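You operate a simulated robot arm through the tools that you are given. There is no shell and no other tool. Be economical: measure what you need, move in short steps, check, and stop when the job is done.

You are at the controls of a simulated robot arm. One attempt, no reset.

TASK
Take the small sponge and put it on the green plate.

The check looks at the end state, three seconds after you hand in, the way a careful person would. Anything else that was tipped, shoved, dropped, spilled or broken makes it a failure.

THE ROBOT
A 6-joint arm with a two-finger parallel gripper, fixed in place. Base frame: the origin is at the foot of the arm, x ahead of it, y to its left, z up; the work surface is at about z = 0. Units: m, rad, N and s.
With the tool pointing down near the work surface it reaches from about 0.14 to 0.58 m from the base axis. Its first joint turns from -1.152 to 1.152 rad. Payload 2.1 kg.
The TCP is the grasp point between the finger pads, 0.03 m short of the fingertips. In the tool frame z runs along the fingers and y along their closing line. The gripper opens to 0.094 m. The fingers are 0.028 m wide and 0.01 m thick; the gripper's body (0.05 by 0.096 m) begins 0.055 m behind the TCP.
Orientation is told as [roll, pitch, yaw] about the base's x, y, z axes, in that order, counted from this pose: with the fingers straight down and closing along the base's y, the tool's x points along the base's -x, its y along +y and its z along -z.

THE INTERFACE
- The arm moves only by the tool apply_moves. Its argument "commands" is a list of rows, each an object of numbers (a shift or turn left out is 0, a gripper value left out holds the last): "x", "y", "z": the shift along the tool's x, y, z in m; "yaw": the turn about the tool's z in rad. In form: [{"x": .., "y": .., "z": .., "yaw": ..}, ...]. A call has 1 to 20 rows; each row is the pose to reach, as a shift and turn from the pose commanded when the call began, along the tool's axes at that moment. "fingers" is the opening, from 0 (shut) to 1 (fully open), set as the call begins (left out, the last holds). Rows are played at 5 a second. More than 0.05 m and 0.15 rad between two rows, or a gripper value outside its range, and nothing of the call is played. Where a pose cannot be reached the arm comes as near as it can. A force on the tool above 40 N (or 10 N above the force at the start of the call, whichever is more), or a blocked arm, ends the call early, and 0.2 s more pass. Each finger travels about 0.072 m/s and halts on what it meets, pressing with about 30 N; the grip force reading is that of the motor and also rises with nothing between the fingers. The clock runs only during rows and for 0.2 s after the last one: add rows that repeat a pose to give the fingers time. It gives the time, the measured TCP pose, the force on the tool (base axes), the opening and the grip force at its end, in the units of the frame above (readings bear some noise), and new pictures: "views" is both (left out), scene, wrist or none.
- Cameras (640 x 400 px; columns grow to the right, rows downward): "scene" is fixed at [0.0537, -0.3784, 0.469]; the picture's right is [0.77, -0.64, 0.00], its down [-0.46, -0.55, -0.70] and it looks along [0.45, 0.54, -0.71] (base axes); focal length 304 px, centre (320, 200). "wrist" rides on the gripper at [-0.037, 0, -0.058] in the tool frame; the picture's right is [0.00, -1.00, 0.00], its down [0.97, 0.00, -0.24] and it looks along [0.24, 0.00, 0.97] (tool axes); focal length 218 px, centre (320, 200). There is no depth. A picture from a camera that has moved, and an enlarged one, comes with that camera's place and axes in the base frame and with its lens.
- enlarge(camera, box): a new picture of the part [left, top, right, bottom] of that camera's present view, enlarged. No time passes.
- job_done(): hands the job in; it is judged then, once.

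Work in short steps. Places have to be worked out from the pictures, the camera data and where the tool is seen: move nearer, look again, correct. Check each grasp and each placing, and mend what went wrong. You have 90 turns and 150 pictures in all, those below and enlarged ones among them. Open the gripper and draw the arm clear of the work before you hand the job in, unless the task says otherwise; then end with one line.

The tools are called after "Request:" as a command line: name --argument value ..., lists and objects as JSON in quotes. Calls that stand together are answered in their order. apply_moves: Moves the arm, as the interface text tells. Its arguments: {"type":"object","properties":{"commands":{"type":"array","items":{"type":"object","properties":{"x":{"type":"number"},"y":{"type":"number"},"z":{"type":"number"},"yaw":{"type":"number"}}}},"fingers":{"type":"number"},"views":{"type":"string","enum":["both","scene","wrist","none"]}},"required":["commands"]} The other tools are called the same way: enlarge (camera, box) takes an enlarged picture of a part of a camera's view; job_done () hands the job in.

At the start:

```text
clock: 0.0
tcp_pos: [0.2491, -0.1307, 0.2249]
tool_rot: [0.001, -0.002, -0.001]
ft_force: [-0.1, 0.4, -0.5]
opening: 0.094
finger_force: 0.0
```

scene: 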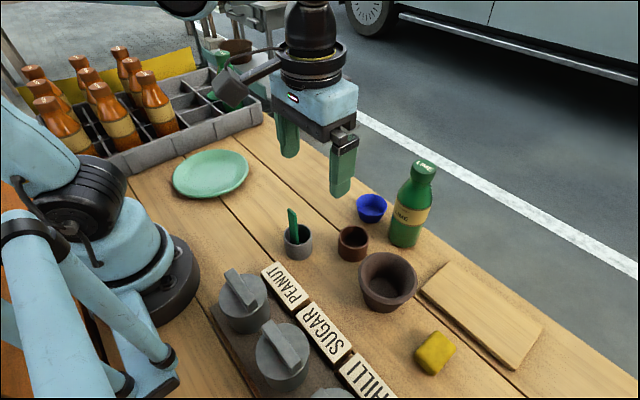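
wrist: 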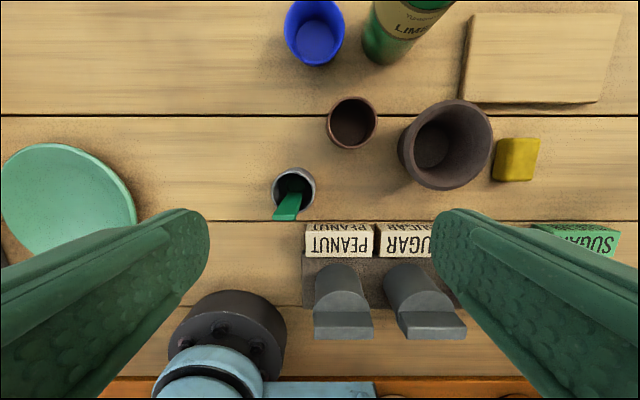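

The scene and wrist views agree: sponge at about (0.271, -0.368), plate at about (0.205, 0.20). I'll move above the sponge at the current height and look again.

Request:
apply_moves --commands '[{"x": -0.004, "y": -0.04}, {"x": -0.008, "y": -0.08}, {"x": -0.012, "y": -0.12}, {"x": -0.016, "y": -0.16}, {"x": -0.02, "y": -0.2}, {"x": -0.021, "y": -0.237}, {"x": -0.021, "y": -0.237}]' --fingers 1

```text
clock: 1.6
tcp_pos: [0.2689, -0.3695, 0.2268]
tool_rot: [-0.002, -0.002, 0.001]
ft_force: [0.3, -0.6, -0.9]
opening: 0.0938
finger_force: 0.1
camera wrist: at [0.3063, -0.3685, 0.2872], right [0.0, -1.0, 0.0], down [-0.97, 0.0, 0.24], along [-0.24, 0.0, -0.97], focal length 218 px, centre (320, 200)
```

scene: 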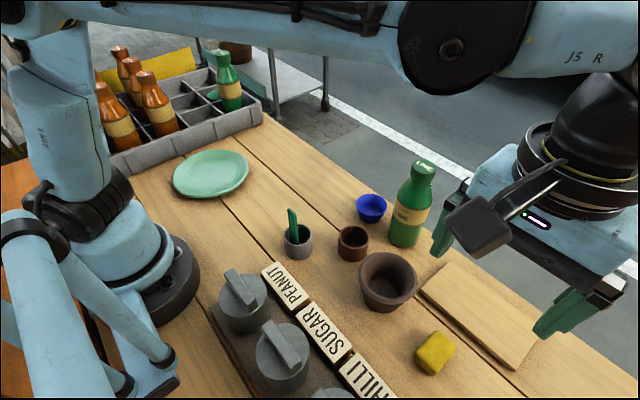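
wrist: 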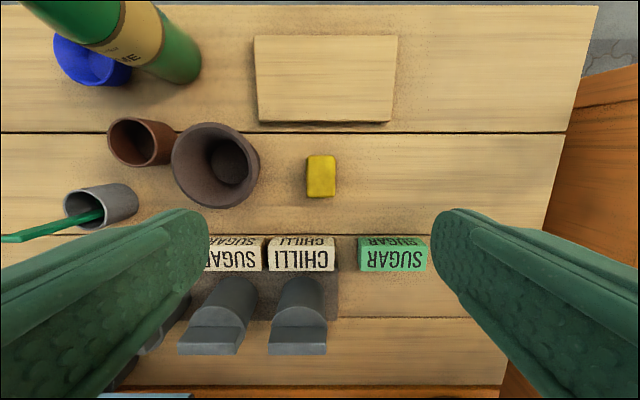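

The sponge is at about (0.270, -0.3695), roughly 0.037 wide along y and 0.05 along x, and aligned with the tool. The bowl's rim ends near y = -0.31, so I narrow the fingers to about 0.064 and descend partway.

Request:
apply_moves --commands '[{"z": 0.0}, {"z": 0.0}, {"x": -0.001, "z": 0.04}, {"x": -0.001, "z": 0.08}, {"x": -0.001, "z": 0.12}, {"x": -0.001, "z": 0.14}, {"x": -0.001, "z": 0.14}]' --fingers 0.68

```text
clock: 3.2
tcp_pos: [0.2718, -0.3687, 0.086]
tool_rot: [0.001, -0.003, -0.001]
ft_force: [0.3, 0.0, -0.2]
opening: 0.0641
finger_force: 0.1
camera wrist: at [0.3083, -0.3674, 0.1456], right [0.0, -1.0, 0.0], down [-0.97, 0.0, 0.24], along [-0.24, 0.0, -0.97], focal length 218 px, centre (320, 200)
```

scene: 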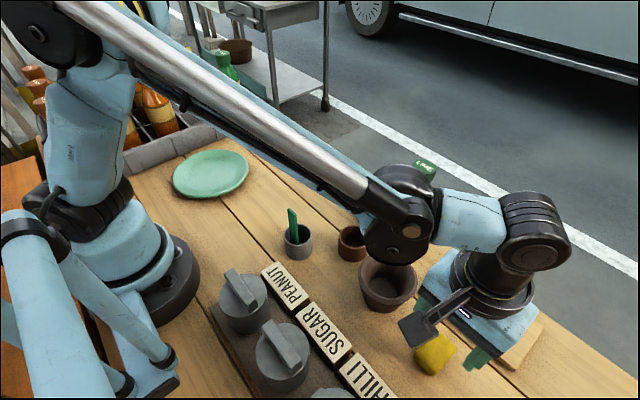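
wrist: 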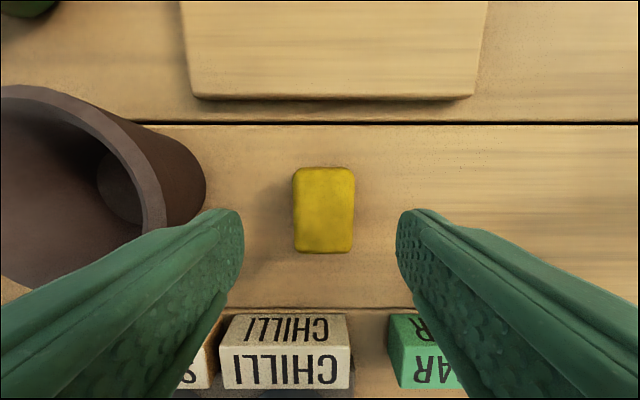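

Sponge is centred between the fingers, and the bowl is about 2 cm clear of the left finger. I descend so the fingertips are a few mm above the table.

Request:
apply_moves --commands '[{"z": 0.025}, {"z": 0.045}, {"z": 0.05}, {"z": 0.05}]'

```text
clock: 4.2
tcp_pos: [0.271, -0.3678, 0.0363]
tool_rot: [0.0, -0.002, -0.001]
ft_force: [0.4, 0.2, -0.4]
opening: 0.0639
finger_force: 0.0
camera wrist: at [0.3085, -0.3674, 0.0962], right [0.0, -1.0, 0.0], down [-0.97, 0.0, 0.24], along [-0.24, 0.0, -0.97], focal length 218 px, centre (320, 200)
```

scene: 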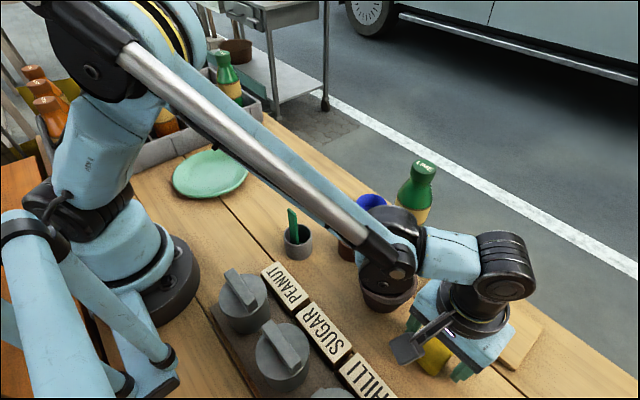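
wrist: 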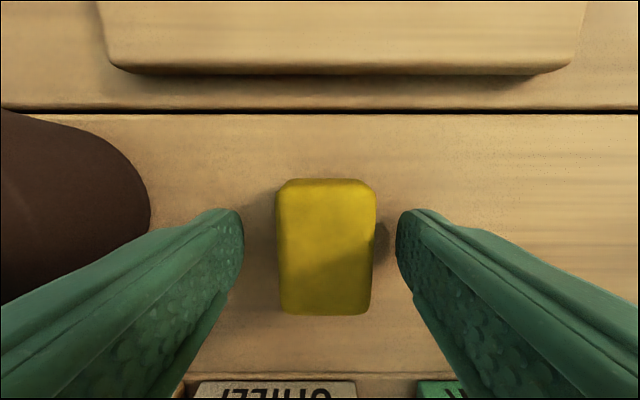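

The fingers straddle the sponge with nothing touched. Closing gently to about 0.4 of the width first, then further.

Request:
apply_moves --commands '[{"z": 0}, {"z": 0}, {"z": 0}, {"z": 0}]' --fingers 0.25 --views "wrist"

```text
clock: 5.2
tcp_pos: [0.2718, -0.369, 0.0364]
tool_rot: [0.0, -0.001, 0.0]
ft_force: [0.3, 0.6, 0.7]
opening: 0.0343
finger_force: 29.8
camera wrist: at [0.3085, -0.3674, 0.0964], right [0.0, -1.0, 0.0], down [-0.97, 0.0, 0.24], along [-0.24, 0.0, -0.97], focal length 218 px, centre (320, 200)
```

wrist: 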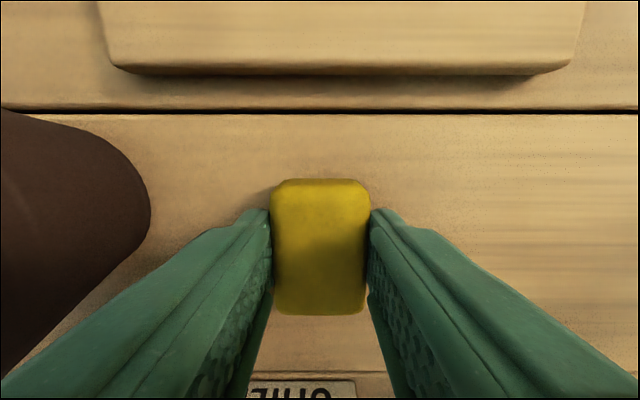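

The sponge is gripped (opening 0.034 with 30 N). I keep the grip and lift straight up.

Request:
apply_moves --commands '[{"z": -0.02}, {"z": -0.05}, {"z": -0.09}, {"z": -0.13}, {"z": -0.17}, {"z": -0.2}, {"z": -0.2}]' --fingers 0.2

```text
clock: 6.8
tcp_pos: [0.272, -0.3697, 0.2395]
tool_rot: [0.001, -0.001, 0.002]
ft_force: [0.2, -0.6, -0.2]
opening: 0.0342
finger_force: 29.9
camera wrist: at [0.3082, -0.3685, 0.2985], right [0.0, -1.0, 0.0], down [-0.97, 0.0, 0.24], along [-0.24, 0.0, -0.97], focal length 218 px, centre (320, 200)
```

scene: 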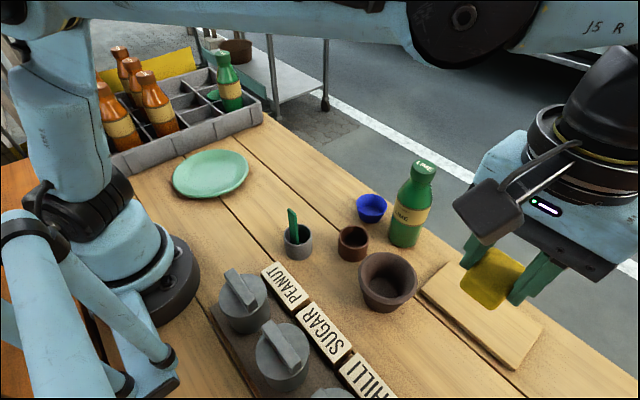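
wrist: 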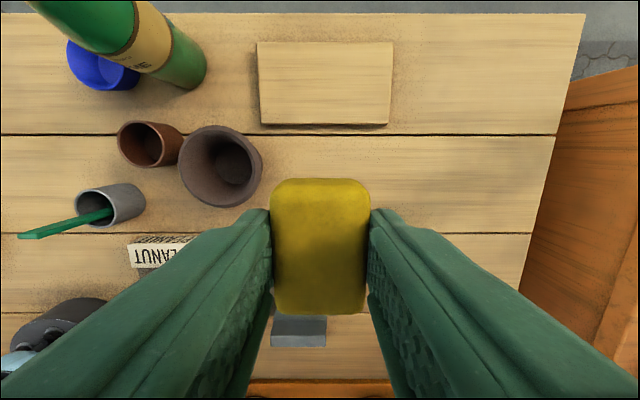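

Sponge is held, everything else is undisturbed. Carrying it at z≈0.24 in a straight path (x≈0.27→0.205), first to y≈0.10 to look at the plate and the crate beside it.

Request:
apply_moves --commands '[{"x": 0.006, "y": 0.04}, {"x": 0.012, "y": 0.08}, {"x": 0.018, "y": 0.12}, {"x": 0.024, "y": 0.16}, {"x": 0.03, "y": 0.2}, {"x": 0.036, "y": 0.24}, {"x": 0.042, "y": 0.28}, {"x": 0.048, "y": 0.32}, {"x": 0.054, "y": 0.36}, {"x": 0.06, "y": 0.4}, {"x": 0.063, "y": 0.44}, {"x": 0.065, "y": 0.47}, {"x": 0.065, "y": 0.47}]'

```text
clock: 9.6
tcp_pos: [0.2041, 0.1042, 0.2366]
tool_rot: [0.0, -0.002, 0.0]
ft_force: [0.4, 0.3, 0.9]
opening: 0.0346
finger_force: 30.2
camera wrist: at [0.2421, 0.1043, 0.2977], right [0.0, -1.0, 0.0], down [-0.97, 0.0, 0.24], along [-0.24, 0.0, -0.97], focal length 218 px, centre (320, 200)
```

scene: 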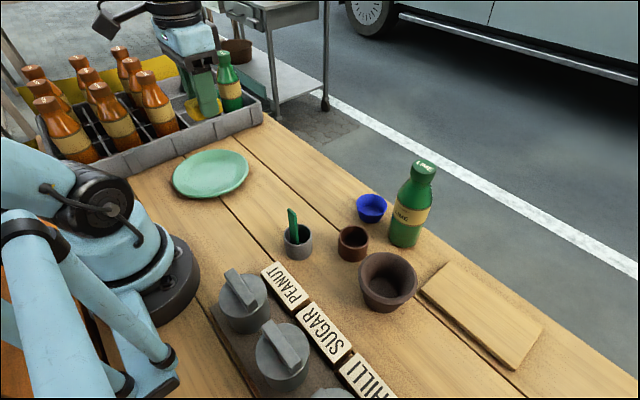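
wrist: 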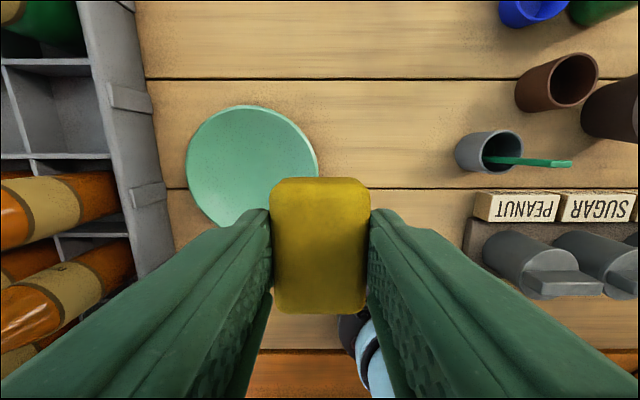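

The plate centre works out at about (0.2145, 0.193) with a radius near 0.086; the crate wall starts at y≈0.31, so there is room. Moving over the centre and partway down.

Request:
apply_moves --commands '[{"x": -0.005, "y": 0.045}, {"x": -0.01, "y": 0.089}, {"x": -0.01, "y": 0.089, "z": 0.045}, {"x": -0.01, "y": 0.089, "z": 0.09}, {"x": -0.01, "y": 0.089, "z": 0.13}, {"x": -0.01, "y": 0.089, "z": 0.155}, {"x": -0.01, "y": 0.089, "z": 0.155}]'

```text
clock: 11.2
tcp_pos: [0.2158, 0.1911, 0.0806]
tool_rot: [0.001, -0.002, 0.0]
ft_force: [0.2, -0.4, -0.1]
opening: 0.0342
finger_force: 29.9
camera wrist: at [0.2523, 0.1924, 0.1407], right [0.0, -1.0, 0.0], down [-0.97, 0.0, 0.24], along [-0.24, 0.0, -0.97], focal length 218 px, centre (320, 200)
```

scene: 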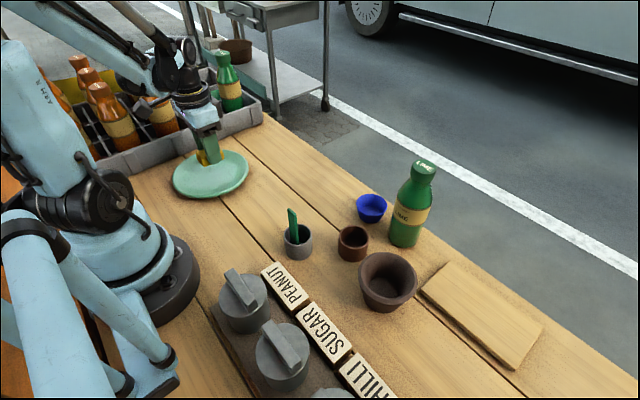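
wrist: 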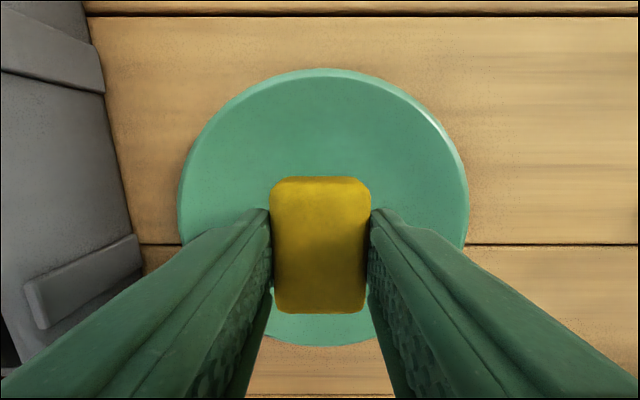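

The sponge is centred over the plate. Lowering in small steps to z≈0.049 and watching the force.

Request:
apply_moves --commands '[{"z": 0.015}, {"z": 0.025}, {"z": 0.029}, {"z": 0.031}, {"z": 0.031}]'

```text
clock: 12.4
tcp_pos: [0.2153, 0.1907, 0.05]
tool_rot: [0.0, -0.002, -0.001]
ft_force: [-0.5, -1.5, 21.6]
opening: 0.0344
finger_force: 29.4
camera wrist: at [0.252, 0.1921, 0.1102], right [0.0, -1.0, 0.0], down [-0.97, 0.0, 0.24], along [-0.24, 0.0, -0.97], focal length 218 px, centre (320, 200)
```

scene: 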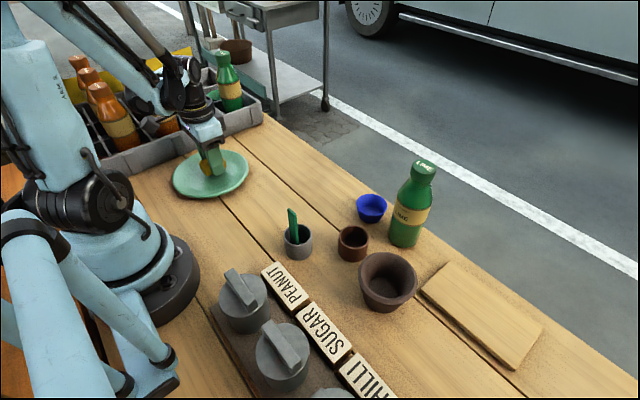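
wrist: 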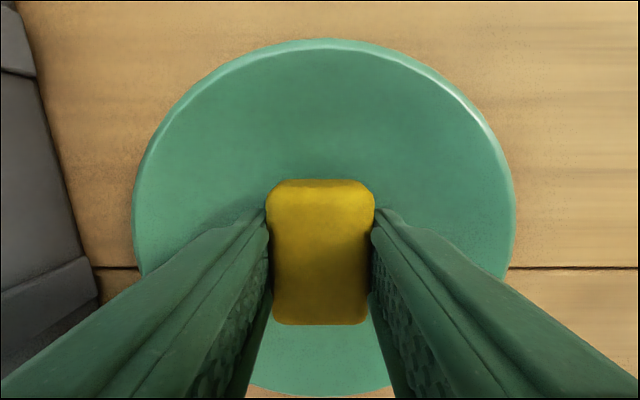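

The sponge is in contact with the plate (21.6 N upward), so I ease up 1 mm and then check the load.

Request:
apply_moves --commands '[{"z": -0.0012}, {"z": -0.0012}]' --views "none"

```text
clock: 13.0
tcp_pos: [0.2156, 0.1914, 0.0512]
tool_rot: [0.0, -0.003, 0.0]
ft_force: [0.4, -0.7, -0.7]
opening: 0.0344
finger_force: 30.0
```

Load is now off, with the sponge just at the plate surface. Opening the fingers to about 0.064 in place.

Request:
apply_moves --commands '[{"z": 0}, {"z": 0}, {"z": 0}, {"z": 0}]' --fingers 0.68 --views "wrist"

```text
clock: 14.0
tcp_pos: [0.2137, 0.1908, 0.0505]
tool_rot: [0.001, -0.001, 0.001]
ft_force: [0.0, -0.2, -0.1]
opening: 0.0638
finger_force: 0.1
camera wrist: at [0.2522, 0.1922, 0.1114], right [0.0, -1.0, 0.0], down [-0.97, 0.0, 0.24], along [-0.24, 0.0, -0.97], focal length 218 px, centre (320, 200)
```

wrist: 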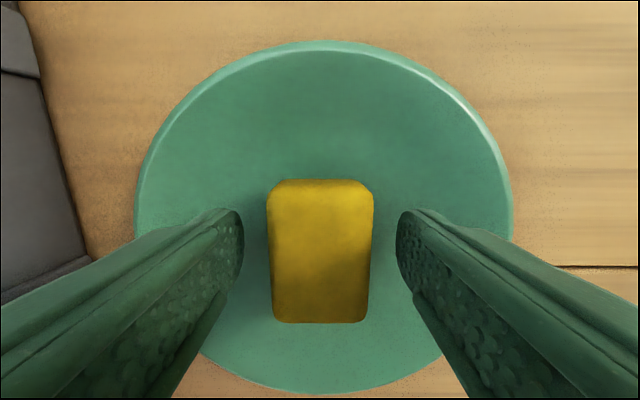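

The sponge is free and rests on the plate. Raising the arm straight up, then away toward y≈0.05.

Request:
apply_moves --commands '[{"z": -0.03}, {"z": -0.07}, {"z": -0.11}, {"z": -0.15}, {"z": -0.185}, {"y": -0.04, "z": -0.185}, {"y": -0.08, "z": -0.185}, {"y": -0.12, "z": -0.185}, {"y": -0.14, "z": -0.185}, {"y": -0.14, "z": -0.185}]'

```text
clock: 16.2
tcp_pos: [0.2164, 0.0504, 0.2358]
tool_rot: [0.0, -0.002, 0.0]
ft_force: [0.0, 0.4, 0.0]
opening: 0.0639
finger_force: 0.0
camera wrist: at [0.2527, 0.052, 0.2957], right [0.0, -1.0, 0.0], down [-0.97, 0.0, 0.24], along [-0.24, 0.0, -0.97], focal length 218 px, centre (320, 200)
```

scene: 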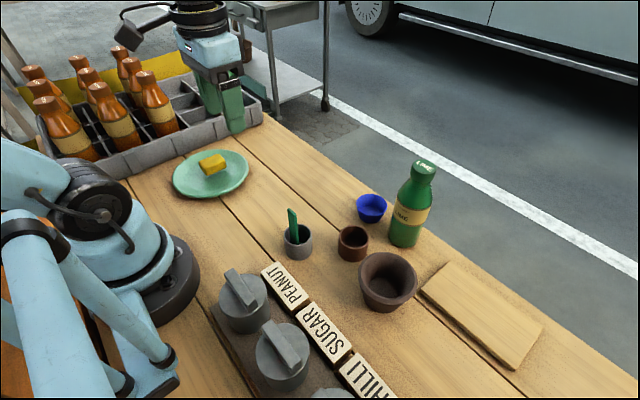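
wrist: 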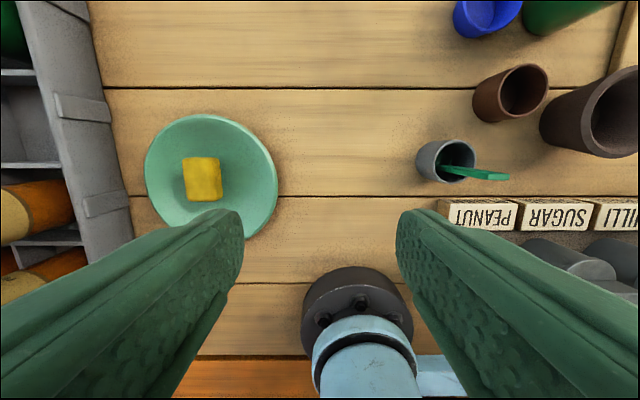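

The sponge lies flat near the middle of the green plate, nothing else has moved, and the open gripper is clear. Handing in.

Request:
job_done

```text
The job is handed in.
```

The small sponge is resting near the middle of the green plate, nothing else was disturbed, and the job is handed in with the gripper open and the arm clear.
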